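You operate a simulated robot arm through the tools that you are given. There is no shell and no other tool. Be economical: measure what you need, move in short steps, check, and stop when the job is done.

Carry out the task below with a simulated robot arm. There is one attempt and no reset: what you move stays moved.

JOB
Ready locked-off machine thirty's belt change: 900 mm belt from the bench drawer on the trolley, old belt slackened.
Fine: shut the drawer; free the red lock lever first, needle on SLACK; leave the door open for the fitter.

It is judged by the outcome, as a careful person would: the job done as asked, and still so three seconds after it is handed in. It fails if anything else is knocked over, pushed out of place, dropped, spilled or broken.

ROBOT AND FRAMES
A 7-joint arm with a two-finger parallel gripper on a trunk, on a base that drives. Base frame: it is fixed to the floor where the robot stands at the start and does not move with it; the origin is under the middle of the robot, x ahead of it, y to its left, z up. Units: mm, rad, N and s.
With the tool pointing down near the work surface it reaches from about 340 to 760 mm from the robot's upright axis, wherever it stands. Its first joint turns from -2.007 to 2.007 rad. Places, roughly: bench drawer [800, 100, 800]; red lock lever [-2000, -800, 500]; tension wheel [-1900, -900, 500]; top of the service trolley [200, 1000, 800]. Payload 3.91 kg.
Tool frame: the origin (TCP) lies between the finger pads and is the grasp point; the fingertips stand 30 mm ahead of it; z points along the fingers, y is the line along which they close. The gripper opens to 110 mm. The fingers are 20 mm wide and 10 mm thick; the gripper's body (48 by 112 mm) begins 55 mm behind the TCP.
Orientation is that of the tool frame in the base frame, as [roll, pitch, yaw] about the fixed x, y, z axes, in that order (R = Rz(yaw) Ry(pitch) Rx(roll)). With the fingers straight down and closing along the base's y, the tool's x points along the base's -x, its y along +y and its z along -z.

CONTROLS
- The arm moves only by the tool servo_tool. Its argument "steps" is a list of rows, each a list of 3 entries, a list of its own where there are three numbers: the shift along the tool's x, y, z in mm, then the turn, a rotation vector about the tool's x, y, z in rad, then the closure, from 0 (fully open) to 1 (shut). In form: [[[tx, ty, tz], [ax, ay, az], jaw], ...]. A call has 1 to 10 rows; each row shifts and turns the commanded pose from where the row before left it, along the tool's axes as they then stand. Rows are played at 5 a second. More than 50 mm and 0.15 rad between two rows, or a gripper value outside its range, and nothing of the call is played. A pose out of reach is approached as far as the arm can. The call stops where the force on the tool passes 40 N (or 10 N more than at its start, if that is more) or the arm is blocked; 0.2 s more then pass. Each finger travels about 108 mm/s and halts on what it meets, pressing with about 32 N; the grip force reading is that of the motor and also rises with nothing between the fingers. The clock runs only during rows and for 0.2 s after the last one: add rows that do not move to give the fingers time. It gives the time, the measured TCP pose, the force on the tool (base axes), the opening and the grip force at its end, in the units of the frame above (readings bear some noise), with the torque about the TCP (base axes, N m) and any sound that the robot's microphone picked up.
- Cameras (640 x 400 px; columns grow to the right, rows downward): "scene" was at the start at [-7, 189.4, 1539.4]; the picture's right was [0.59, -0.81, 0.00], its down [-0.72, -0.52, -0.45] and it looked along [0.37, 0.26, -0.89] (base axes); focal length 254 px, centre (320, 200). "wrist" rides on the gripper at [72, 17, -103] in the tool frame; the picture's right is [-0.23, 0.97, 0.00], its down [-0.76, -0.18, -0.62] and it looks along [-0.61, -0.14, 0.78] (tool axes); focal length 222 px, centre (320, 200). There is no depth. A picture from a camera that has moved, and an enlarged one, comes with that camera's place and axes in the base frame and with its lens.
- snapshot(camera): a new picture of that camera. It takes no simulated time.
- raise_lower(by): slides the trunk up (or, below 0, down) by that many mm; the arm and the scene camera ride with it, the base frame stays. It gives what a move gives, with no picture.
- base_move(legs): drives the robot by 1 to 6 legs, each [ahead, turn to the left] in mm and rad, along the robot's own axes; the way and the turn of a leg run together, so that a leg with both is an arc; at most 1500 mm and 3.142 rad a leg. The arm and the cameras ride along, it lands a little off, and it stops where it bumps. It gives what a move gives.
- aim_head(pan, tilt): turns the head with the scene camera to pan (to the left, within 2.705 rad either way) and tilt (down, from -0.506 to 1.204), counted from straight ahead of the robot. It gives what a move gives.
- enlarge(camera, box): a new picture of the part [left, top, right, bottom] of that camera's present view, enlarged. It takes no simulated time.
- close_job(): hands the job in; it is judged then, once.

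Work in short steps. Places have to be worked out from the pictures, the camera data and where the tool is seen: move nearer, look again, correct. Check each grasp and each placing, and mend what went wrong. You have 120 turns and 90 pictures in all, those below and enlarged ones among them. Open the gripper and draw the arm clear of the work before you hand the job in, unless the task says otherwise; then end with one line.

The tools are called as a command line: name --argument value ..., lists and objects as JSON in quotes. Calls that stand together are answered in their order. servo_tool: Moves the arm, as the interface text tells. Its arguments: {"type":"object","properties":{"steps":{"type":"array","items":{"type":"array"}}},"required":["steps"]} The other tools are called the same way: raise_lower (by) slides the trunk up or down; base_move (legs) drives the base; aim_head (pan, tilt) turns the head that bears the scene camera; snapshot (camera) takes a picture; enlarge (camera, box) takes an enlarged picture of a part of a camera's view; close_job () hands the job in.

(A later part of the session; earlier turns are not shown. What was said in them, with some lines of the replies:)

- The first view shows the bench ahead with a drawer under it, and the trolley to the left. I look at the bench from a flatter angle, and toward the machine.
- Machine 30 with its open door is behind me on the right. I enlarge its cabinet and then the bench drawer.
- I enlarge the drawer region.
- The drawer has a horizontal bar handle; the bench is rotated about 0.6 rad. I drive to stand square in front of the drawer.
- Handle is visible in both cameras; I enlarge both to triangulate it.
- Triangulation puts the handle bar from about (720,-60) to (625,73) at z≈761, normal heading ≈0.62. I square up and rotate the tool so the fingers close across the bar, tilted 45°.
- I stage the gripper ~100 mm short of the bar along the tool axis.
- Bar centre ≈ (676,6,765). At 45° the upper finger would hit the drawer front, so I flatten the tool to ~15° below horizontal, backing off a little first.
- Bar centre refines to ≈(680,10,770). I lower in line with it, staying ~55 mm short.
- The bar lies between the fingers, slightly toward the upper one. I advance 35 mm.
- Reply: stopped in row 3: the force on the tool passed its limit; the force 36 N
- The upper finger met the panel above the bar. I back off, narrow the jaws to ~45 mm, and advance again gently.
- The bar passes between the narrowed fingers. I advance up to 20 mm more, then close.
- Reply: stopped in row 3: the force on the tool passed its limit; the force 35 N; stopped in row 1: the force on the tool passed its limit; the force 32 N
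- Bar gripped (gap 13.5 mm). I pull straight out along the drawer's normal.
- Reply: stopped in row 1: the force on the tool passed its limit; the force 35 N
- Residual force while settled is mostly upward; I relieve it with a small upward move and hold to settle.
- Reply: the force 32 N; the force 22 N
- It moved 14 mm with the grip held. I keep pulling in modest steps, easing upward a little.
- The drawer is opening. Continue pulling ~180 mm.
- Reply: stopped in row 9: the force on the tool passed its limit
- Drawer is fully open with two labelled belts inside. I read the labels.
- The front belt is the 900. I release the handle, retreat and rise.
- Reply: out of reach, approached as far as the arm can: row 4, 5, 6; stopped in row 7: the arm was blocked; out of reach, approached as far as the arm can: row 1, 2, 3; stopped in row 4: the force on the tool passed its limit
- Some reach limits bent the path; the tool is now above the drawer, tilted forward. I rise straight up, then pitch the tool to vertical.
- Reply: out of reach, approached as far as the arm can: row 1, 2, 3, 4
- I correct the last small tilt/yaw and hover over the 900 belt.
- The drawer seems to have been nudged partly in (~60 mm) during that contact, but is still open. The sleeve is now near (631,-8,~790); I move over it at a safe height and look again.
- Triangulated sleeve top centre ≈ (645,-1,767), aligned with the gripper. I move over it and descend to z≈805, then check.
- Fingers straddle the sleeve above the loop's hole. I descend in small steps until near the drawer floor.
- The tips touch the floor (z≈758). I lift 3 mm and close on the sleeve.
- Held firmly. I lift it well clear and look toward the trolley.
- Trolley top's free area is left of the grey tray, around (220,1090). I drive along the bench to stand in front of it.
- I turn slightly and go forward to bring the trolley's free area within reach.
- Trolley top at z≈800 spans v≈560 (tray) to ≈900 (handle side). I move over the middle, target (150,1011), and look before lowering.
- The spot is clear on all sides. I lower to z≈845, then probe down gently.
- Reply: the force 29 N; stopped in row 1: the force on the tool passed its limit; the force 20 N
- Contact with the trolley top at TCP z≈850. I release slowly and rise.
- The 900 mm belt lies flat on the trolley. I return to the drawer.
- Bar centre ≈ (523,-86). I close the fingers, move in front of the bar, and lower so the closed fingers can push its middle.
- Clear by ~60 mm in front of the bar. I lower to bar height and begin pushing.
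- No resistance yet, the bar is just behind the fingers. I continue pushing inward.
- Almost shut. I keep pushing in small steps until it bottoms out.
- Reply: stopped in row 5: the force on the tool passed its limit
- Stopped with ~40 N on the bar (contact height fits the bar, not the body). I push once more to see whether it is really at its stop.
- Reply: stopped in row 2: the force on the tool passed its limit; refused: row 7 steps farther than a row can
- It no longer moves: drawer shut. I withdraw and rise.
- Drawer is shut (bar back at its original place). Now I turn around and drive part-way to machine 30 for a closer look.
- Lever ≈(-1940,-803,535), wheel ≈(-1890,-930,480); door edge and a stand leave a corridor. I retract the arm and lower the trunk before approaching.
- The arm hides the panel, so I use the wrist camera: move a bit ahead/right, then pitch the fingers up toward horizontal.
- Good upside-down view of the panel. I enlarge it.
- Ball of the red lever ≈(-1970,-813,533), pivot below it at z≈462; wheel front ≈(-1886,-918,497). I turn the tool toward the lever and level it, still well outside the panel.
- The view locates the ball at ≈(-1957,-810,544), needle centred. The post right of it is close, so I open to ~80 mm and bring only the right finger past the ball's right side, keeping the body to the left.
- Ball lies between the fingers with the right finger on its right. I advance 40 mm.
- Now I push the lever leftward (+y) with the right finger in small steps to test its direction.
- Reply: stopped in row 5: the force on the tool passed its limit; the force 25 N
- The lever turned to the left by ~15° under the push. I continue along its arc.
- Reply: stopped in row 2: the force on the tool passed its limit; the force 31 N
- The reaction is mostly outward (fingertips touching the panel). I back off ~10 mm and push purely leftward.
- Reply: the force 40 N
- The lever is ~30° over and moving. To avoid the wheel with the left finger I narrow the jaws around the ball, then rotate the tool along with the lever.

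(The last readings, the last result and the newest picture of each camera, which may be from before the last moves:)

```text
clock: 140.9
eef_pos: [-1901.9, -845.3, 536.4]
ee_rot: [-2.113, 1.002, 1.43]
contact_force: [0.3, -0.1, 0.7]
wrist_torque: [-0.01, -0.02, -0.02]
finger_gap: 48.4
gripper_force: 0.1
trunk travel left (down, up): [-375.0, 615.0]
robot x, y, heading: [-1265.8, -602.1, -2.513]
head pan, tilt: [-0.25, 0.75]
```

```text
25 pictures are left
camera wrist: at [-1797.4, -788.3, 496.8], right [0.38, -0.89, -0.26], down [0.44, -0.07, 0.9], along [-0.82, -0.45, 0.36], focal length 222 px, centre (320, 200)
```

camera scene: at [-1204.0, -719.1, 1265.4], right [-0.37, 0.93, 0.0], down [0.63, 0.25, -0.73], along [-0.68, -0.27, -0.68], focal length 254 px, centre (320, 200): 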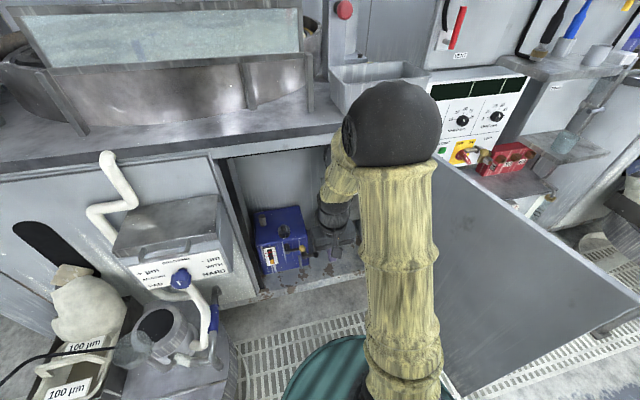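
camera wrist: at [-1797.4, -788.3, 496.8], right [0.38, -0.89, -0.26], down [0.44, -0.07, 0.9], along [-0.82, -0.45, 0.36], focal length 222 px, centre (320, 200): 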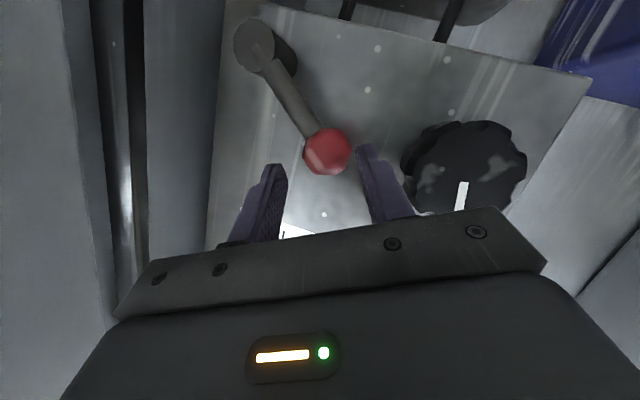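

The ball sits between the fingers. I advance slightly and sweep along the arc, rotating with the lever.

servo_tool --steps '[[[0, 0, 6], [0, 0, 0], 0.56], [[0, 6, -1], [0, 0, -0.05], 0.56], [[0, 6, -1], [0, 0, -0.07], 0.56], [[0, 6, -1], [0, 0, -0.07], 0.56], [[0, 6, -1], [0, 0, -0.07], 0.56], [[0, 6, -1], [0, 0, -0.07], 0.56], [[0, 6, -1], [0, 0, -0.07], 0.56]]'

snapshot --camera "wrist"

```text
clock: 142.2
eef_pos: [-1901.2, -856.3, 534.0]
ee_rot: [-1.935, 0.78, 1.62]
contact_force: [-3.7, 12.8, 11.9]
wrist_torque: [-0.1, -0.19, 0.16]
finger_gap: 39.9
gripper_force: 0.0
trunk travel left (down, up): [-375.0, 615.0]
robot x, y, heading: [-1269.1, -597.3, -2.515]
head pan, tilt: [-0.25, 0.75]
stopped in row 6: the force on the tool passed its limit (the readings are from after the stop); the commanded pose is now the measured one
```

```text
24 pictures are left
camera wrist: at [-1803.4, -785.8, 497.7], right [0.39, -0.78, -0.49], down [0.53, -0.24, 0.81], along [-0.75, -0.57, 0.32], focal length 222 px, centre (320, 200)
```

wrist: 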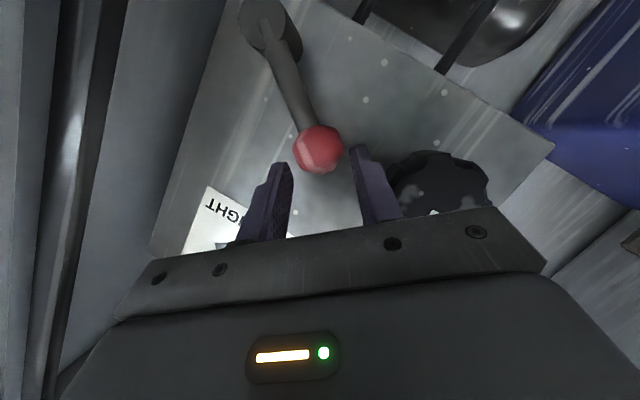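

Likely the left finger is against the wheel. I back out, close the fingers, and re-enter on the ball's upper-right side to push with closed fingers only.

servo_tool --steps '[[[0, -4, -15], [0, 0, 0], 0.56], [[0, 0, -20], [0, 0, 0], 0.56], [[0, 0, -15], [0, 0, 0], 0.8], [[0, -15, 0], [0, 0, 0], 1], [[0, -14, 0], [0, 0, 0], 1], [[0, 0, 0], [0, 0, 0], 1]]'

snapshot --camera "wrist"

```text
clock: 143.6
eef_pos: [-1865.5, -823.4, 563.6]
ee_rot: [-1.945, 0.778, 1.62]
contact_force: [0.3, -0.2, 0.0]
wrist_torque: [0.02, 0.03, -0.02]
finger_gap: 0.1
gripper_force: 31.9
trunk travel left (down, up): [-375.0, 615.0]
robot x, y, heading: [-1270.8, -601.4, -2.517]
head pan, tilt: [-0.25, 0.75]
```

```text
23 pictures are left
camera wrist: at [-1766.8, -752.2, 529.2], right [0.4, -0.78, -0.49], down [0.53, -0.24, 0.81], along [-0.75, -0.58, 0.32], focal length 222 px, centre (320, 200)
```

wrist: 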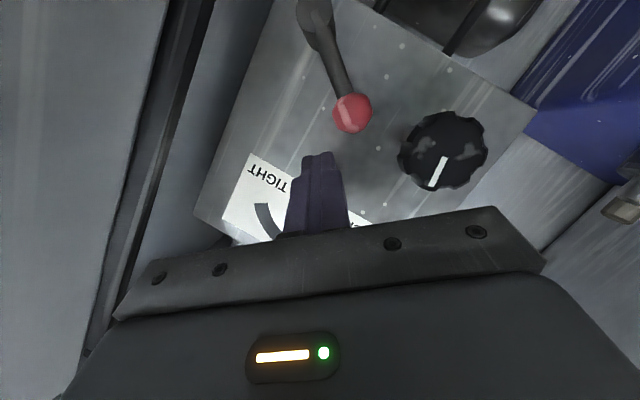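

From this view the ball is ~50° over at (u-plane) v≈421, z≈517. I insert the closed fingers just behind it and push tangentially.

servo_tool --steps '[[[7, -4, 0], [0, 0, 0], 1], [[0, 0, 18], [0, 0, 0], 1], [[0, 0, 18], [0, 0, 0], 1], [[0, 0, 14], [0, 0, 0], 1], [[0, 0, 0], [0, 0, 0], 1]]'

servo_tool --steps '[[[0, 5, 0], [0, 0, 0], 1], [[0, 5, 0], [0, 0, 0], 1], [[0, 5, 0], [0, 0, -0.05], 1], [[0, 5, 0], [0, 0, -0.07], 1], [[0, 5, 0], [0, 0, -0.07], 1]]'

snapshot --camera "wrist"

```text
clock: 144.8
eef_pos: [-1912.9, -831.8, 548.9]
ee_rot: [-1.945, 0.779, 1.621]
contact_force: [-0.7, -0.5, 0.8]
wrist_torque: [-0.02, -0.01, -0.01]
finger_gap: 0.0
gripper_force: 32.3
trunk travel left (down, up): [-375.0, 615.0]
robot x, y, heading: [-1266.9, -601.2, -2.515]
head pan, tilt: [-0.25, 0.75]
```

```text
clock: 146.0
eef_pos: [-1903.1, -847.1, 534.0]
ee_rot: [-1.892, 0.598, 1.704]
contact_force: [0.3, 1.1, -0.3]
wrist_torque: [-0.02, 0.0, -0.01]
finger_gap: 0.1
gripper_force: 32.1
trunk travel left (down, up): [-375.0, 615.0]
robot x, y, heading: [-1268.2, -598.3, -2.519]
head pan, tilt: [-0.25, 0.75]
```

```text
22 pictures are left
camera wrist: at [-1811.5, -765.4, 505.6], right [0.4, -0.66, -0.63], down [0.59, -0.35, 0.73], along [-0.7, -0.66, 0.25], focal length 222 px, centre (320, 200)
```

wrist: 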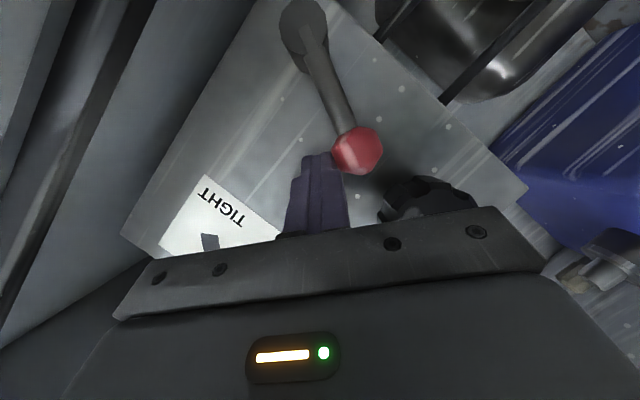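

Fingers are now just touching the ball. Continue along the arc.

servo_tool --steps '[[[0, 5, 0], [0, 0, -0.065], 1], [[0, 5, 0], [0, 0, -0.065], 1], [[0, 5, 0], [0, 0, -0.065], 1], [[0, 5, 0], [0, 0, -0.065], 1], [[0, 5, 0], [0, 0, -0.065], 1], [[0, 5, 0], [0, 0, -0.065], 1]]'

snapshot --camera "wrist"

```text
clock: 147.4
eef_pos: [-1897.0, -857.0, 515.0]
ee_rot: [-1.825, 0.226, 1.83]
contact_force: [-10.0, 4.7, 33.9]
wrist_torque: [-0.04, 0.92, -0.12]
finger_gap: 0.1
gripper_force: 32.1
trunk travel left (down, up): [-375.0, 615.0]
robot x, y, heading: [-1263.9, -598.8, -2.516]
head pan, tilt: [-0.25, 0.75]
```

```text
21 pictures are left
camera wrist: at [-1815.5, -760.6, 507.5], right [0.35, -0.36, -0.87], down [0.71, -0.5, 0.49], along [-0.61, -0.79, 0.08], focal length 222 px, centre (320, 200)
```

wrist: 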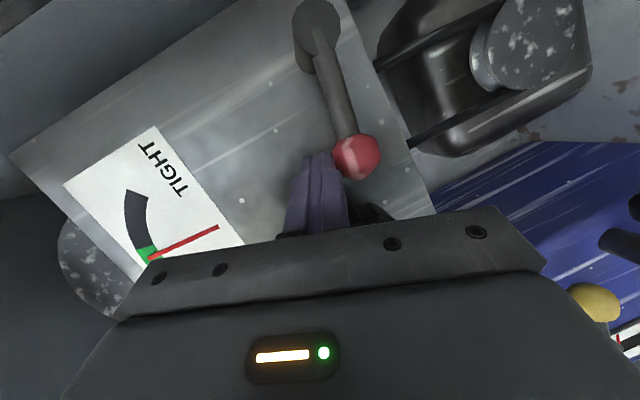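

The lever is ~75° over and still moving. Continue gently until it stops.

servo_tool --steps '[[[0, 4, 0], [0, 0, -0.05], 1], [[0, 4, 0], [0, 0, -0.05], 1], [[0, 4, 0], [0, 0, -0.05], 1], [[0, 4, 0], [0, 0, -0.05], 1], [[0, 4, 0], [0, 0, -0.05], 1], [[0, 4, 0], [0, 0, -0.05], 1]]'

snapshot --camera "wrist"

```text
clock: 147.8
eef_pos: [-1898.8, -857.3, 514.4]
ee_rot: [-1.815, 0.191, 1.841]
contact_force: [3.6, 3.2, 15.9]
wrist_torque: [-0.01, 0.27, -0.07]
finger_gap: 0.0
gripper_force: 32.2
trunk travel left (down, up): [-375.0, 615.0]
robot x, y, heading: [-1268.9, -599.7, -2.515]
head pan, tilt: [-0.25, 0.75]
stopped in row 1: the force on the tool passed its limit (the readings are from after the stop); the commanded pose is now the measured one
```

```text
20 pictures are left
camera wrist: at [-1818.0, -760.2, 509.0], right [0.33, -0.33, -0.88], down [0.72, -0.51, 0.46], along [-0.6, -0.79, 0.07], focal length 222 px, centre (320, 200)
```

wrist: 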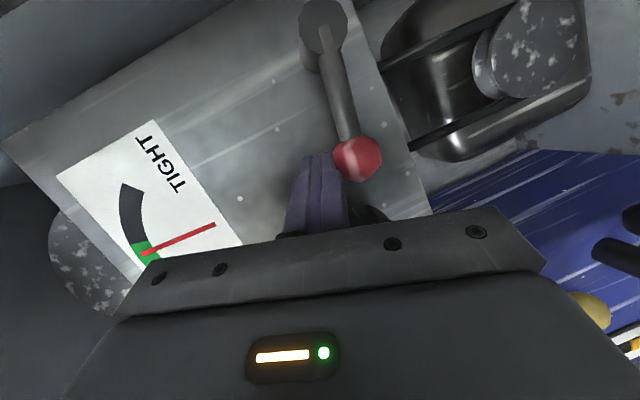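

Test once more whether it's a hard stop, pushing straight on.

servo_tool --steps '[[[0, 3, 0], [0, 0, 0], 1], [[0, 2, 0], [0, 0, 0], 1], [[0, 2, 0], [0, 0, 0], 1], [[0, 2, 0], [0, 0, 0], 1]]'

servo_tool --steps '[[[0, 3, 0], [0, 0, 0], 1], [[0, 3, 0], [0, 0, 0], 1], [[0, 3, 0], [0, 0, 0], 1]]'

```text
clock: 148.5
eef_pos: [-1900.2, -857.6, 515.2]
ee_rot: [-1.8, 0.192, 1.842]
contact_force: [3.1, 3.1, 13.5]
wrist_torque: [0.0, 0.22, -0.04]
finger_gap: 0.0
gripper_force: 31.9
trunk travel left (down, up): [-375.0, 615.0]
robot x, y, heading: [-1268.6, -598.6, -2.514]
head pan, tilt: [-0.25, 0.75]
stopped in row 3: the force on the tool passed its limit (the readings are from after the stop); the commanded pose is now the measured one
```

```text
clock: 149.2
eef_pos: [-1901.7, -859.1, 514.5]
ee_rot: [-1.785, 0.194, 1.843]
contact_force: [4.7, 3.1, 15.3]
wrist_torque: [0.03, 0.17, -0.08]
finger_gap: 0.0
gripper_force: 32.3
trunk travel left (down, up): [-375.0, 615.0]
robot x, y, heading: [-1267.8, -598.2, -2.517]
head pan, tilt: [-0.25, 0.75]
stopped in row 3: the force on the tool passed its limit (the readings are from after the stop); the commanded pose is now the measured one
```

Firm stop: the lever is fully over (free). I retract, and align the tool with the panel normal for the wheel.

servo_tool --steps '[[[0, -6, 0], [0, 0, 0], 1], [[0, 0, -25], [0, 0, 0], 1], [[0, 0, -25], [0, 0, 0], 1], [[0, 0, -30], [0, 0, 0], 0.6], [[0, 0, 0], [0.046, -0.114, 0], 0.25], [[0, 0, 0], [0.046, -0.114, 0], 0.25], [[0, 0, 0], [0.046, -0.114, 0], 0.25], [[0, 0, 0], [0, 0, 0], 0.25]]'

snapshot --camera "wrist"

```text
clock: 151.0
eef_pos: [-1829.0, -834.2, 532.8]
ee_rot: [-1.578, 0.231, 2.19]
contact_force: [0.1, -0.1, 0.0]
wrist_torque: [0.04, -0.02, 0.0]
finger_gap: 82.6
gripper_force: 0.2
trunk travel left (down, up): [-375.0, 615.0]
robot x, y, heading: [-1268.0, -600.8, -2.52]
head pan, tilt: [-0.25, 0.75]
```

```text
19 pictures are left
camera wrist: at [-1783.9, -720.2, 499.6], right [0.26, -0.36, -0.9], down [0.91, -0.21, 0.35], along [-0.31, -0.91, 0.27], focal length 222 px, centre (320, 200)
```

wrist: 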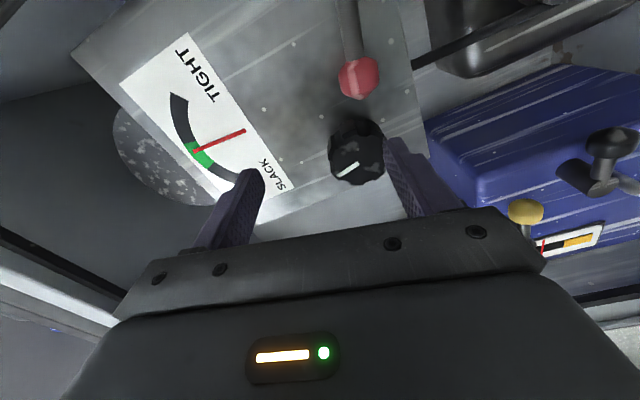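

Wheel front at ≈(-1880,-914,509). I centre on its axis and pre-roll clockwise ~60° so a counter-clockwise stroke stays clear of the lever ball.

servo_tool --steps '[[[-15, 15, 0], [0, 0, 0], 0.25], [[-14, 16, 0], [0, 0, 0], 0.25], [[0, 0, 0], [0, 0, 0.15], 0.25], [[0, 0, 0], [0, 0, 0.15], 0.25], [[0, 0, 0], [0, 0, 0.15], 0.25], [[0, 0, 0], [0, 0, 0.15], 0.25], [[0, 0, 0], [0, 0, 0.15], 0.25], [[0, 0, 0], [0, 0, 0.15], 0.25], [[0, 0, 0], [0, 0, 0.15], 0.25], [[0, 0, 0], [0, 0, 0], 0.25]]'

snapshot --camera "wrist"

```text
clock: 153.2
eef_pos: [-1807.2, -862.3, 509.7]
ee_rot: [-1.598, 1.284, 2.166]
contact_force: [0.6, 0.3, 0.2]
wrist_torque: [-0.01, 0.01, 0.01]
finger_gap: 82.6
gripper_force: 0.0
trunk travel left (down, up): [-375.0, 615.0]
robot x, y, heading: [-1269.9, -599.4, -2.516]
head pan, tilt: [-0.25, 0.75]
```

```text
18 pictures are left
camera wrist: at [-1725.9, -799.0, 435.9], right [0.58, -0.81, -0.06], down [0.53, 0.32, 0.79], along [-0.62, -0.49, 0.62], focal length 222 px, centre (320, 200)
```

wrist: 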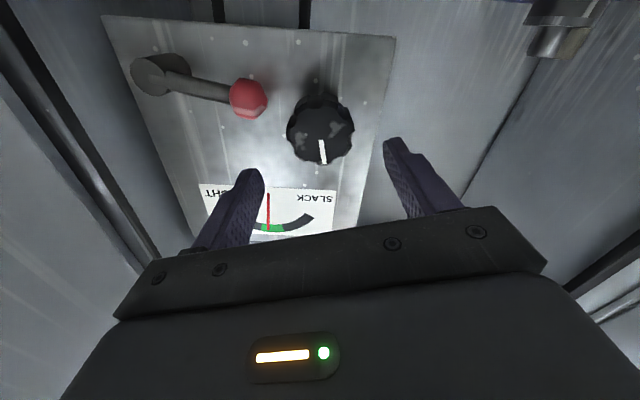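

Well centred. I narrow the jaws to ~70 mm, advance over the wheel, and check before closing.

servo_tool --steps '[[[0, 0, 15], [0, 0, 0], 0.36], [[0, 0, 15], [0, 0, 0], 0.36], [[0, 0, 15], [0, 0, 0], 0.36], [[0, 0, 12], [0, 0, 0], 0.36], [[0, 0, 10], [0, 0, 0], 0.36], [[0, 0, 7], [0, 0, 0], 0.36], [[0, 0, 0], [0, 0, 0], 0.36]]'

snapshot --camera "wrist"

```text
clock: 154.8
eef_pos: [-1868.9, -904.7, 511.2]
ee_rot: [-1.596, 1.281, 2.167]
contact_force: [-0.1, 0.1, 0.3]
wrist_torque: [0.0, 0.01, -0.03]
finger_gap: 70.4
gripper_force: 0.0
trunk travel left (down, up): [-375.0, 615.0]
robot x, y, heading: [-1264.9, -599.3, -2.516]
head pan, tilt: [-0.25, 0.75]
```

```text
17 pictures are left
camera wrist: at [-1787.3, -841.4, 435.9], right [0.58, -0.81, -0.06], down [0.53, 0.32, 0.79], along [-0.62, -0.49, 0.62], focal length 222 px, centre (320, 200)
```

wrist: 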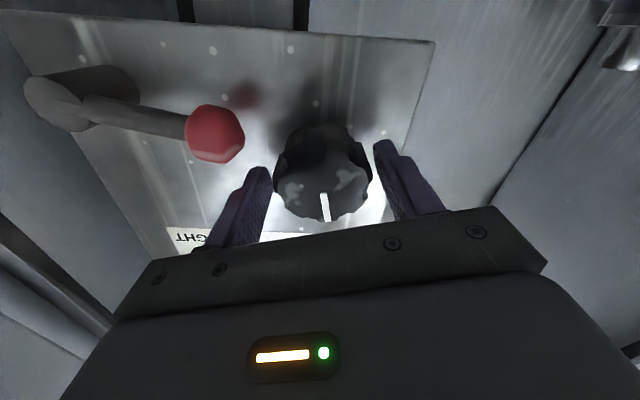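

The wheel is between the fingers, clear of the ball. I close on it and start a counter-clockwise turn.

servo_tool --steps '[[[0, 0, 0], [0, 0, 0], 0.6], [[0, 0, 0], [0, 0, 0], 1], [[0, 0, 0], [0, 0, 0], 1]]'

servo_tool --steps '[[[0, 0, 0], [0, 0, -0.1], 1], [[0, 0, 0], [0, 0, -0.1], 1], [[0, 0, 0], [0, 0, -0.1], 1], [[0, 0, 0], [0, 0, -0.1], 1], [[0, 0, 0], [0, 0, -0.1], 1], [[0, 0, 0], [0, 0, -0.1], 1], [[0, 0, 0], [0, 0, 0], 1]]'

snapshot --camera "wrist"

```text
clock: 155.6
eef_pos: [-1867.8, -906.7, 508.9]
ee_rot: [-1.598, 1.284, 2.167]
contact_force: [3.4, -7.3, -4.0]
wrist_torque: [-0.06, 0.11, 0.79]
finger_gap: 54.9
gripper_force: 45.0
trunk travel left (down, up): [-375.0, 615.0]
robot x, y, heading: [-1269.6, -599.1, -2.517]
head pan, tilt: [-0.25, 0.75]
```

```text
clock: 157.2
eef_pos: [-1868.1, -906.7, 510.1]
ee_rot: [-1.58, 0.678, 2.185]
contact_force: [-1.0, -6.8, -1.6]
wrist_torque: [-0.59, 0.85, -0.19]
finger_gap: 54.9
gripper_force: 44.8
trunk travel left (down, up): [-375.0, 615.0]
robot x, y, heading: [-1269.6, -597.0, -2.519]
head pan, tilt: [-0.25, 0.75]
```

```text
16 pictures are left
camera wrist: at [-1810.6, -809.1, 451.0], right [0.46, -0.64, -0.61], down [0.78, -0.03, 0.62], along [-0.42, -0.77, 0.49], focal length 222 px, centre (320, 200)
```

wrist: 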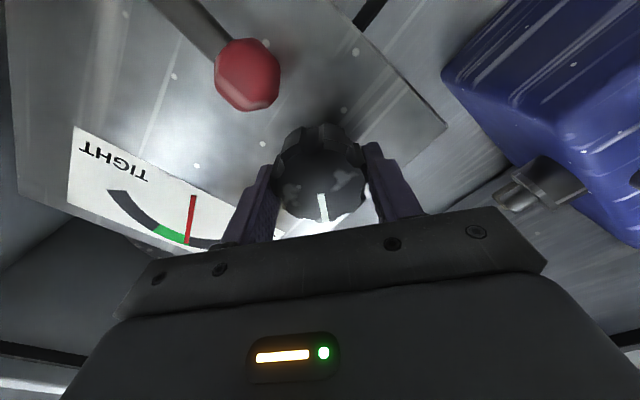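

Needle moved from green toward SLACK, so the direction is right. I continue the stroke.

servo_tool --steps '[[[0, 0, 0], [0, 0, -0.1], 1], [[0, 0, 0], [0, 0, -0.1], 1], [[0, 0, 0], [0, 0, -0.1], 1], [[0, 0, 0], [0, 0, -0.1], 1], [[0, 0, 0], [0, 0, -0.1], 1], [[0, 0, 0], [0, 0, -0.1], 1], [[0, 0, 0], [0, 0, -0.1], 1], [[0, 0, 0], [0, 0, -0.1], 1], [[0, 0, 0], [0, 0, -0.1], 1], [[0, 0, 0], [0, 0, 0], 1]]'

snapshot --camera "wrist"

```text
clock: 159.4
eef_pos: [-1868.8, -906.8, 510.8]
ee_rot: [-1.577, -0.22, 2.193]
contact_force: [4.3, -5.9, -2.3]
wrist_torque: [-0.45, 0.64, 0.27]
finger_gap: 55.3
gripper_force: 45.6
trunk travel left (down, up): [-375.0, 615.0]
robot x, y, heading: [-1268.5, -597.8, -2.521]
head pan, tilt: [-0.25, 0.75]
```

```text
15 pictures are left
camera wrist: at [-1827.7, -785.9, 509.2], right [0.01, 0.0, -1.0], down [0.96, -0.27, 0.01], along [-0.27, -0.96, 0.0], focal length 222 px, centre (320, 200)
```

wrist: 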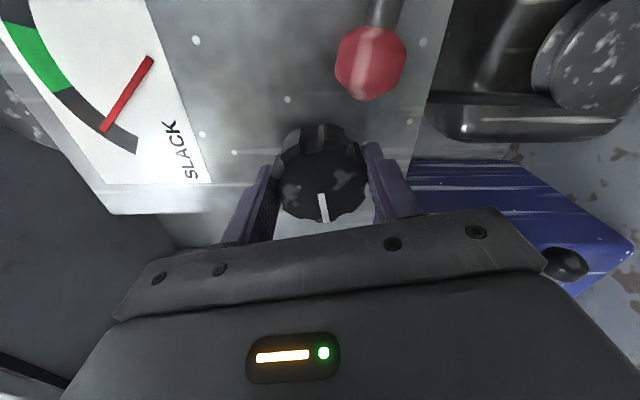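

Needle is well into the SLACK band; a bit more turn will bring it to the SLACK end.

servo_tool --steps '[[[0, 0, 0], [0, 0, -0.1], 1], [[0, 0, 0], [0, 0, -0.1], 1], [[0, 0, 0], [0, 0, -0.1], 1], [[0, 0, 0], [0, 0, -0.1], 1], [[0, 0, 0], [0, 0, 0], 1]]'

snapshot --camera "wrist"

```text
clock: 160.6
eef_pos: [-1867.5, -907.0, 510.1]
ee_rot: [-1.579, -0.619, 2.194]
contact_force: [-9.0, -9.2, -1.5]
wrist_torque: [-0.55, 0.75, 0.42]
finger_gap: 55.2
gripper_force: 45.1
trunk travel left (down, up): [-375.0, 615.0]
robot x, y, heading: [-1265.3, -601.4, -2.517]
head pan, tilt: [-0.25, 0.75]
```

```text
14 pictures are left
camera wrist: at [-1824.6, -790.6, 538.2], right [-0.22, 0.31, -0.92], down [0.93, -0.22, -0.29], along [-0.3, -0.92, -0.24], focal length 222 px, centre (320, 200)
```

wrist: 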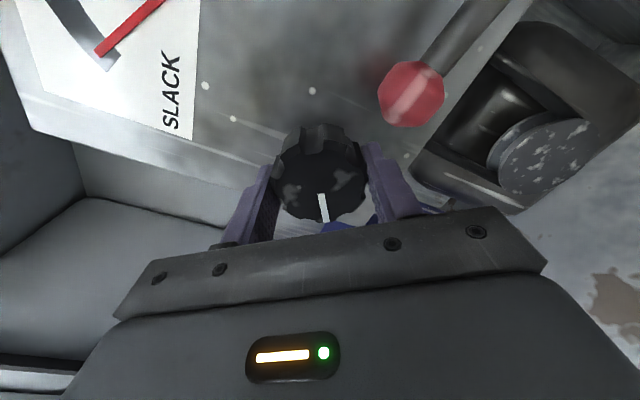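

The needle is nearly at the end of the SLACK arc. A touch more (0.2 rad), ball still clear.

servo_tool --steps '[[[0, 0, 0], [0, 0, -0.1], 1], [[0, 0, 0], [0, 0, -0.1], 1], [[0, 0, 0], [0, 0, 0], 1]]'

snapshot --camera "wrist"

```text
clock: 161.4
eef_pos: [-1868.0, -906.6, 509.2]
ee_rot: [-1.579, -0.82, 2.199]
contact_force: [-21.0, -15.4, 3.5]
wrist_torque: [-0.48, 0.66, 0.43]
finger_gap: 54.7
gripper_force: 44.8
trunk travel left (down, up): [-375.0, 615.0]
robot x, y, heading: [-1267.9, -599.5, -2.521]
head pan, tilt: [-0.25, 0.75]
```

```text
13 pictures are left
camera wrist: at [-1820.6, -796.2, 551.3], right [-0.32, 0.46, -0.83], down [0.89, -0.16, -0.43], along [-0.33, -0.88, -0.35], focal length 222 px, centre (320, 200)
```

wrist: 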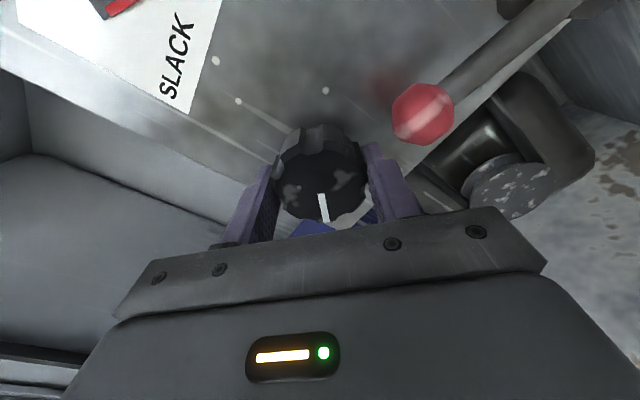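

I release just enough to clear the wheel, back out and check the gauge.

servo_tool --steps '[[[0, 0, 0], [0, 0, 0], 0.4], [[0, 0, 0], [0, 0, 0], 0.4], [[0, 0, -15], [0, 0, 0], 0.4], [[0, 0, -20], [0, 0, 0], 0.4], [[0, 0, -30], [0, 0, 0], 0.4], [[0, 0, -30], [0, 0, 0], 0.4], [[0, 0, 0], [0, 0, 0], 0.4]]'

snapshot --camera "wrist"

```text
clock: 163.0
eef_pos: [-1790.8, -850.5, 512.0]
ee_rot: [-1.58, -0.819, 2.199]
contact_force: [-0.8, -1.0, 0.3]
wrist_torque: [0.01, 0.01, -0.01]
finger_gap: 66.3
gripper_force: 0.0
trunk travel left (down, up): [-375.0, 615.0]
robot x, y, heading: [-1267.5, -599.9, -2.516]
head pan, tilt: [-0.25, 0.75]
```

```text
12 pictures are left
camera wrist: at [-1743.9, -740.8, 553.2], right [-0.32, 0.46, -0.83], down [0.89, -0.17, -0.43], along [-0.33, -0.87, -0.35], focal length 222 px, centre (320, 200)
```

wrist: 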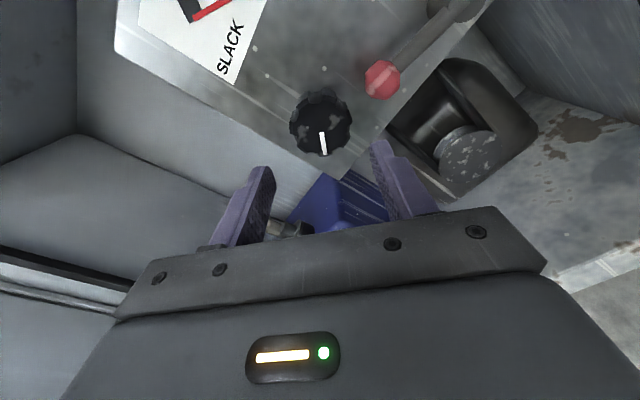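

I roll the tool back to view the whole gauge.

servo_tool --steps '[[[0, 0, -15], [0, 0, 0.15], 0.4], [[0, 0, -10], [0, 0, 0.15], 0.4], [[0, 0, 0], [0, 0, 0.15], 0.4], [[0, 0, 0], [0, 0, 0.15], 0.4], [[0, 0, 0], [0, 0, 0.15], 0.4], [[0, 0, 0], [0, 0, 0.15], 0.4], [[0, 0, 0], [0, 0, 0.15], 0.4], [[0, 0, 0], [0, 0, 0.15], 0.4], [[0, 0, 0], [0, 0, 0.15], 0.4], [[0, 0, 0], [0, 0, 0.15], 0.4]]'

snapshot --camera "wrist"

```text
clock: 165.2
eef_pos: [-1769.7, -836.3, 511.8]
ee_rot: [-1.58, 0.685, 2.187]
contact_force: [-0.5, 0.7, 0.2]
wrist_torque: [-0.02, 0.02, 0.01]
finger_gap: 65.9
gripper_force: 0.0
trunk travel left (down, up): [-375.0, 615.0]
robot x, y, heading: [-1267.0, -602.6, -2.518]
head pan, tilt: [-0.25, 0.75]
```

```text
11 pictures are left
camera wrist: at [-1712.2, -739.3, 451.1], right [0.46, -0.64, -0.61], down [0.78, -0.03, 0.62], along [-0.42, -0.77, 0.49], focal length 222 px, centre (320, 200)
```

wrist: 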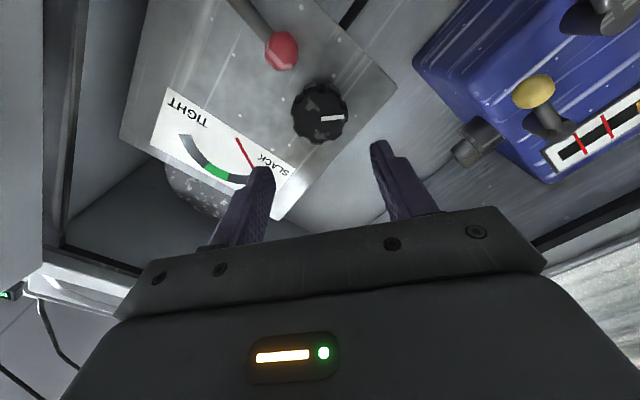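

A finger hides the needle tip; I roll further and enlarge the gauge.

servo_tool --steps '[[[0, 0, -5], [0, 0, 0.15], 0.0], [[0, 0, 0], [0, 0, 0.15], 0.0], [[0, 0, 0], [0, 0, 0.15], 0.0], [[0, 0, 0], [0, 0, 0.15], 0.0], [[0, 0, 0], [0, 0, 0.15], 0.0], [[0, 0, 0], [0, 0, 0.1], 0.0], [[0, 0, 0], [0, 0, 0], 0]]'

enlarge --camera "wrist" --box '[150, 20, 400, 230]'

```text
clock: 166.8
eef_pos: [-1764.6, -834.0, 509.5]
ee_rot: [-1.755, 1.53, 2.01]
contact_force: [-0.1, -0.6, 0.1]
wrist_torque: [0.01, -0.02, -0.04]
finger_gap: 109.8
gripper_force: 0.1
trunk travel left (down, up): [-375.0, 615.0]
robot x, y, heading: [-1270.0, -598.1, -2.52]
head pan, tilt: [-0.25, 0.75]
```

```text
1.90 times, centred on (275, 125) of wrist
camera zoom: at [-1673.9, -784.2, 437.4], right [0.57, -0.8, 0.19], down [0.42, 0.48, 0.77], along [-0.71, -0.36, 0.61], focal length 423 px, centre (406, 343)
```

zoom: 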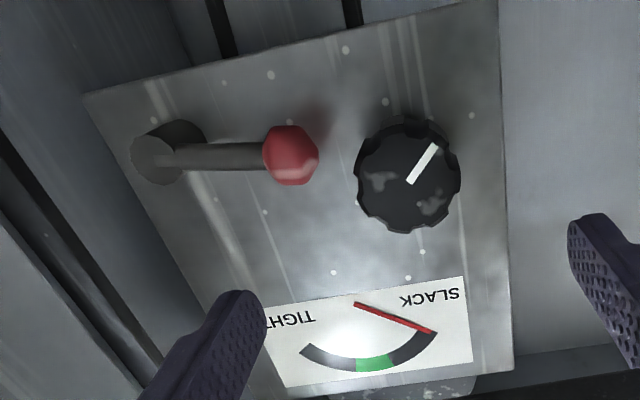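

Needle is at the SLACK end and the red lever is fully over. I back the robot away from the cabinet and verify the door and surroundings.

base_move --legs '[[-350, 0]]'

aim_head --pan -0.1 --tilt 0.5

snapshot --camera "scene"

aim_head --pan -2.5 --tilt 0.35

snapshot --camera "scene"

```text
clock: 169.1
eef_pos: [-1472.6, -623.4, 510.1]
ee_rot: [-1.748, 1.53, 2.017]
contact_force: [0.2, 0.4, -0.3]
wrist_torque: [-0.01, -0.01, 0.0]
finger_gap: 109.8
gripper_force: 0.0
trunk travel left (down, up): [-375.0, 615.0]
robot x, y, heading: [-975.3, -386.8, -2.515]
head pan, tilt: [-0.25, 0.75]
```

```text
clock: 169.9
eef_pos: [-1472.9, -624.3, 509.8]
ee_rot: [-1.748, 1.531, 2.02]
contact_force: [-0.3, 0.8, 1.1]
wrist_torque: [-0.03, -0.02, -0.04]
finger_gap: 110.0
gripper_force: 0.0
trunk travel left (down, up): [-375.0, 615.0]
robot x, y, heading: [-977.3, -386.2, -2.51]
head pan, tilt: [-0.099, 0.499]
```

```text
9 pictures are left
camera scene: at [-913.9, -522.7, 1287.2], right [-0.5, 0.86, 0.0], down [0.41, 0.24, -0.88], along [-0.76, -0.44, -0.48], focal length 254 px, centre (320, 200)
```

scene: 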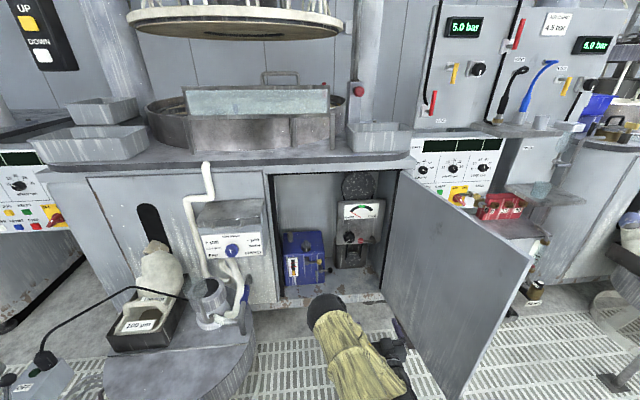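

```text
clock: 172.1
eef_pos: [-1473.3, -622.6, 510.5]
ee_rot: [-1.749, 1.531, 2.021]
contact_force: [-0.2, -0.4, -0.2]
wrist_torque: [0.01, 0.02, 0.01]
finger_gap: 109.8
gripper_force: 0.1
trunk travel left (down, up): [-375.0, 615.0]
robot x, y, heading: [-974.1, -388.9, -2.515]
head pan, tilt: [-2.499, 0.351]
```

```text
8 pictures are left
camera scene: at [-807.8, -387.9, 1301.0], right [0.96, -0.3, 0.0], down [-0.1, -0.33, -0.94], along [0.28, 0.9, -0.34], focal length 254 px, centre (320, 200)
```

scene: 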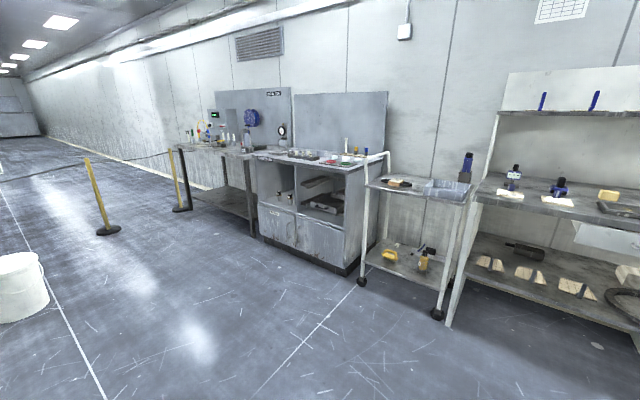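

Belt is on the trolley, door still open. I check the drawer from the side, and the gauge once more.

aim_head --pan -2.7 --tilt 0.35

enlarge --camera "scene" --box '[460, 140, 640, 260]'

aim_head --pan -0.1 --tilt 0.5

enlarge --camera "scene" --box '[320, 190, 400, 250]'

```text
clock: 172.8
eef_pos: [-1473.4, -623.0, 510.3]
ee_rot: [-1.748, 1.532, 2.02]
contact_force: [0.5, -0.6, -0.1]
wrist_torque: [0.02, 0.01, 0.03]
finger_gap: 110.2
gripper_force: 0.0
trunk travel left (down, up): [-375.0, 615.0]
robot x, y, heading: [-976.5, -386.5, -2.514]
head pan, tilt: [-2.7, 0.351]
```

```text
3.33 times, centred on (550, 200) of scene
camera zoom: at [-790.6, -395.2, 1301.0], right [0.88, -0.48, 0.0], down [-0.16, -0.3, -0.94], along [0.45, 0.82, -0.34], focal length 846 px, centre (-447, 200)
```

zoom: 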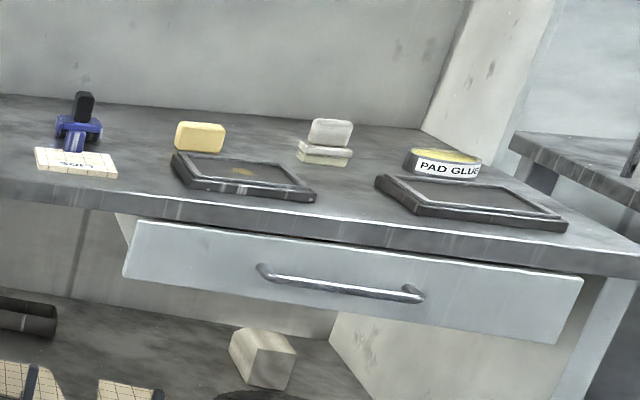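

```text
clock: 175.2
eef_pos: [-1471.3, -623.5, 509.6]
ee_rot: [-1.75, 1.531, 2.019]
contact_force: [-0.1, -0.8, -0.6]
wrist_torque: [0.0, 0.01, -0.02]
finger_gap: 110.0
gripper_force: 0.0
trunk travel left (down, up): [-375.0, 615.0]
robot x, y, heading: [-976.9, -389.0, -2.513]
head pan, tilt: [-0.099, 0.499]
```

```text
6.67 times, centred on (360, 220) of scene
camera zoom: at [-913.9, -522.7, 1287.3], right [-0.5, 0.86, 0.0], down [0.41, 0.24, -0.88], along [-0.76, -0.44, -0.48], focal length 1692 px, centre (53, 67)
```

zoom: 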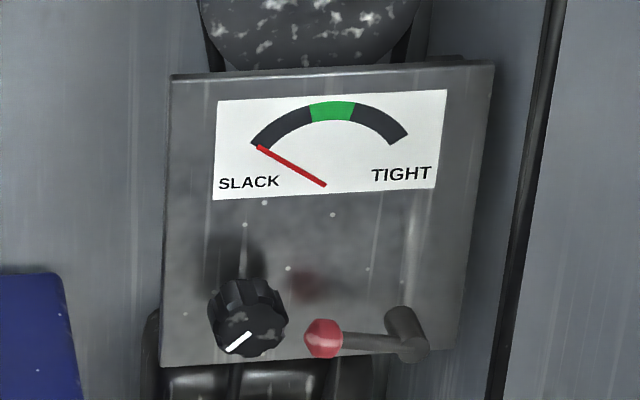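

All checks hold: needle on SLACK, lever over, door open, drawer back at its hard stop, belt on the trolley, gripper open and clear. I hand in.

close_job

```text
The job is handed in.
```

Machine thirty is ready for its belt change. The 900 mm belt is on the trolley and the drawer is shut. The red lock lever was freed first, the old belt is slackened with the needle on SLACK, and the door is still open for the fitter.
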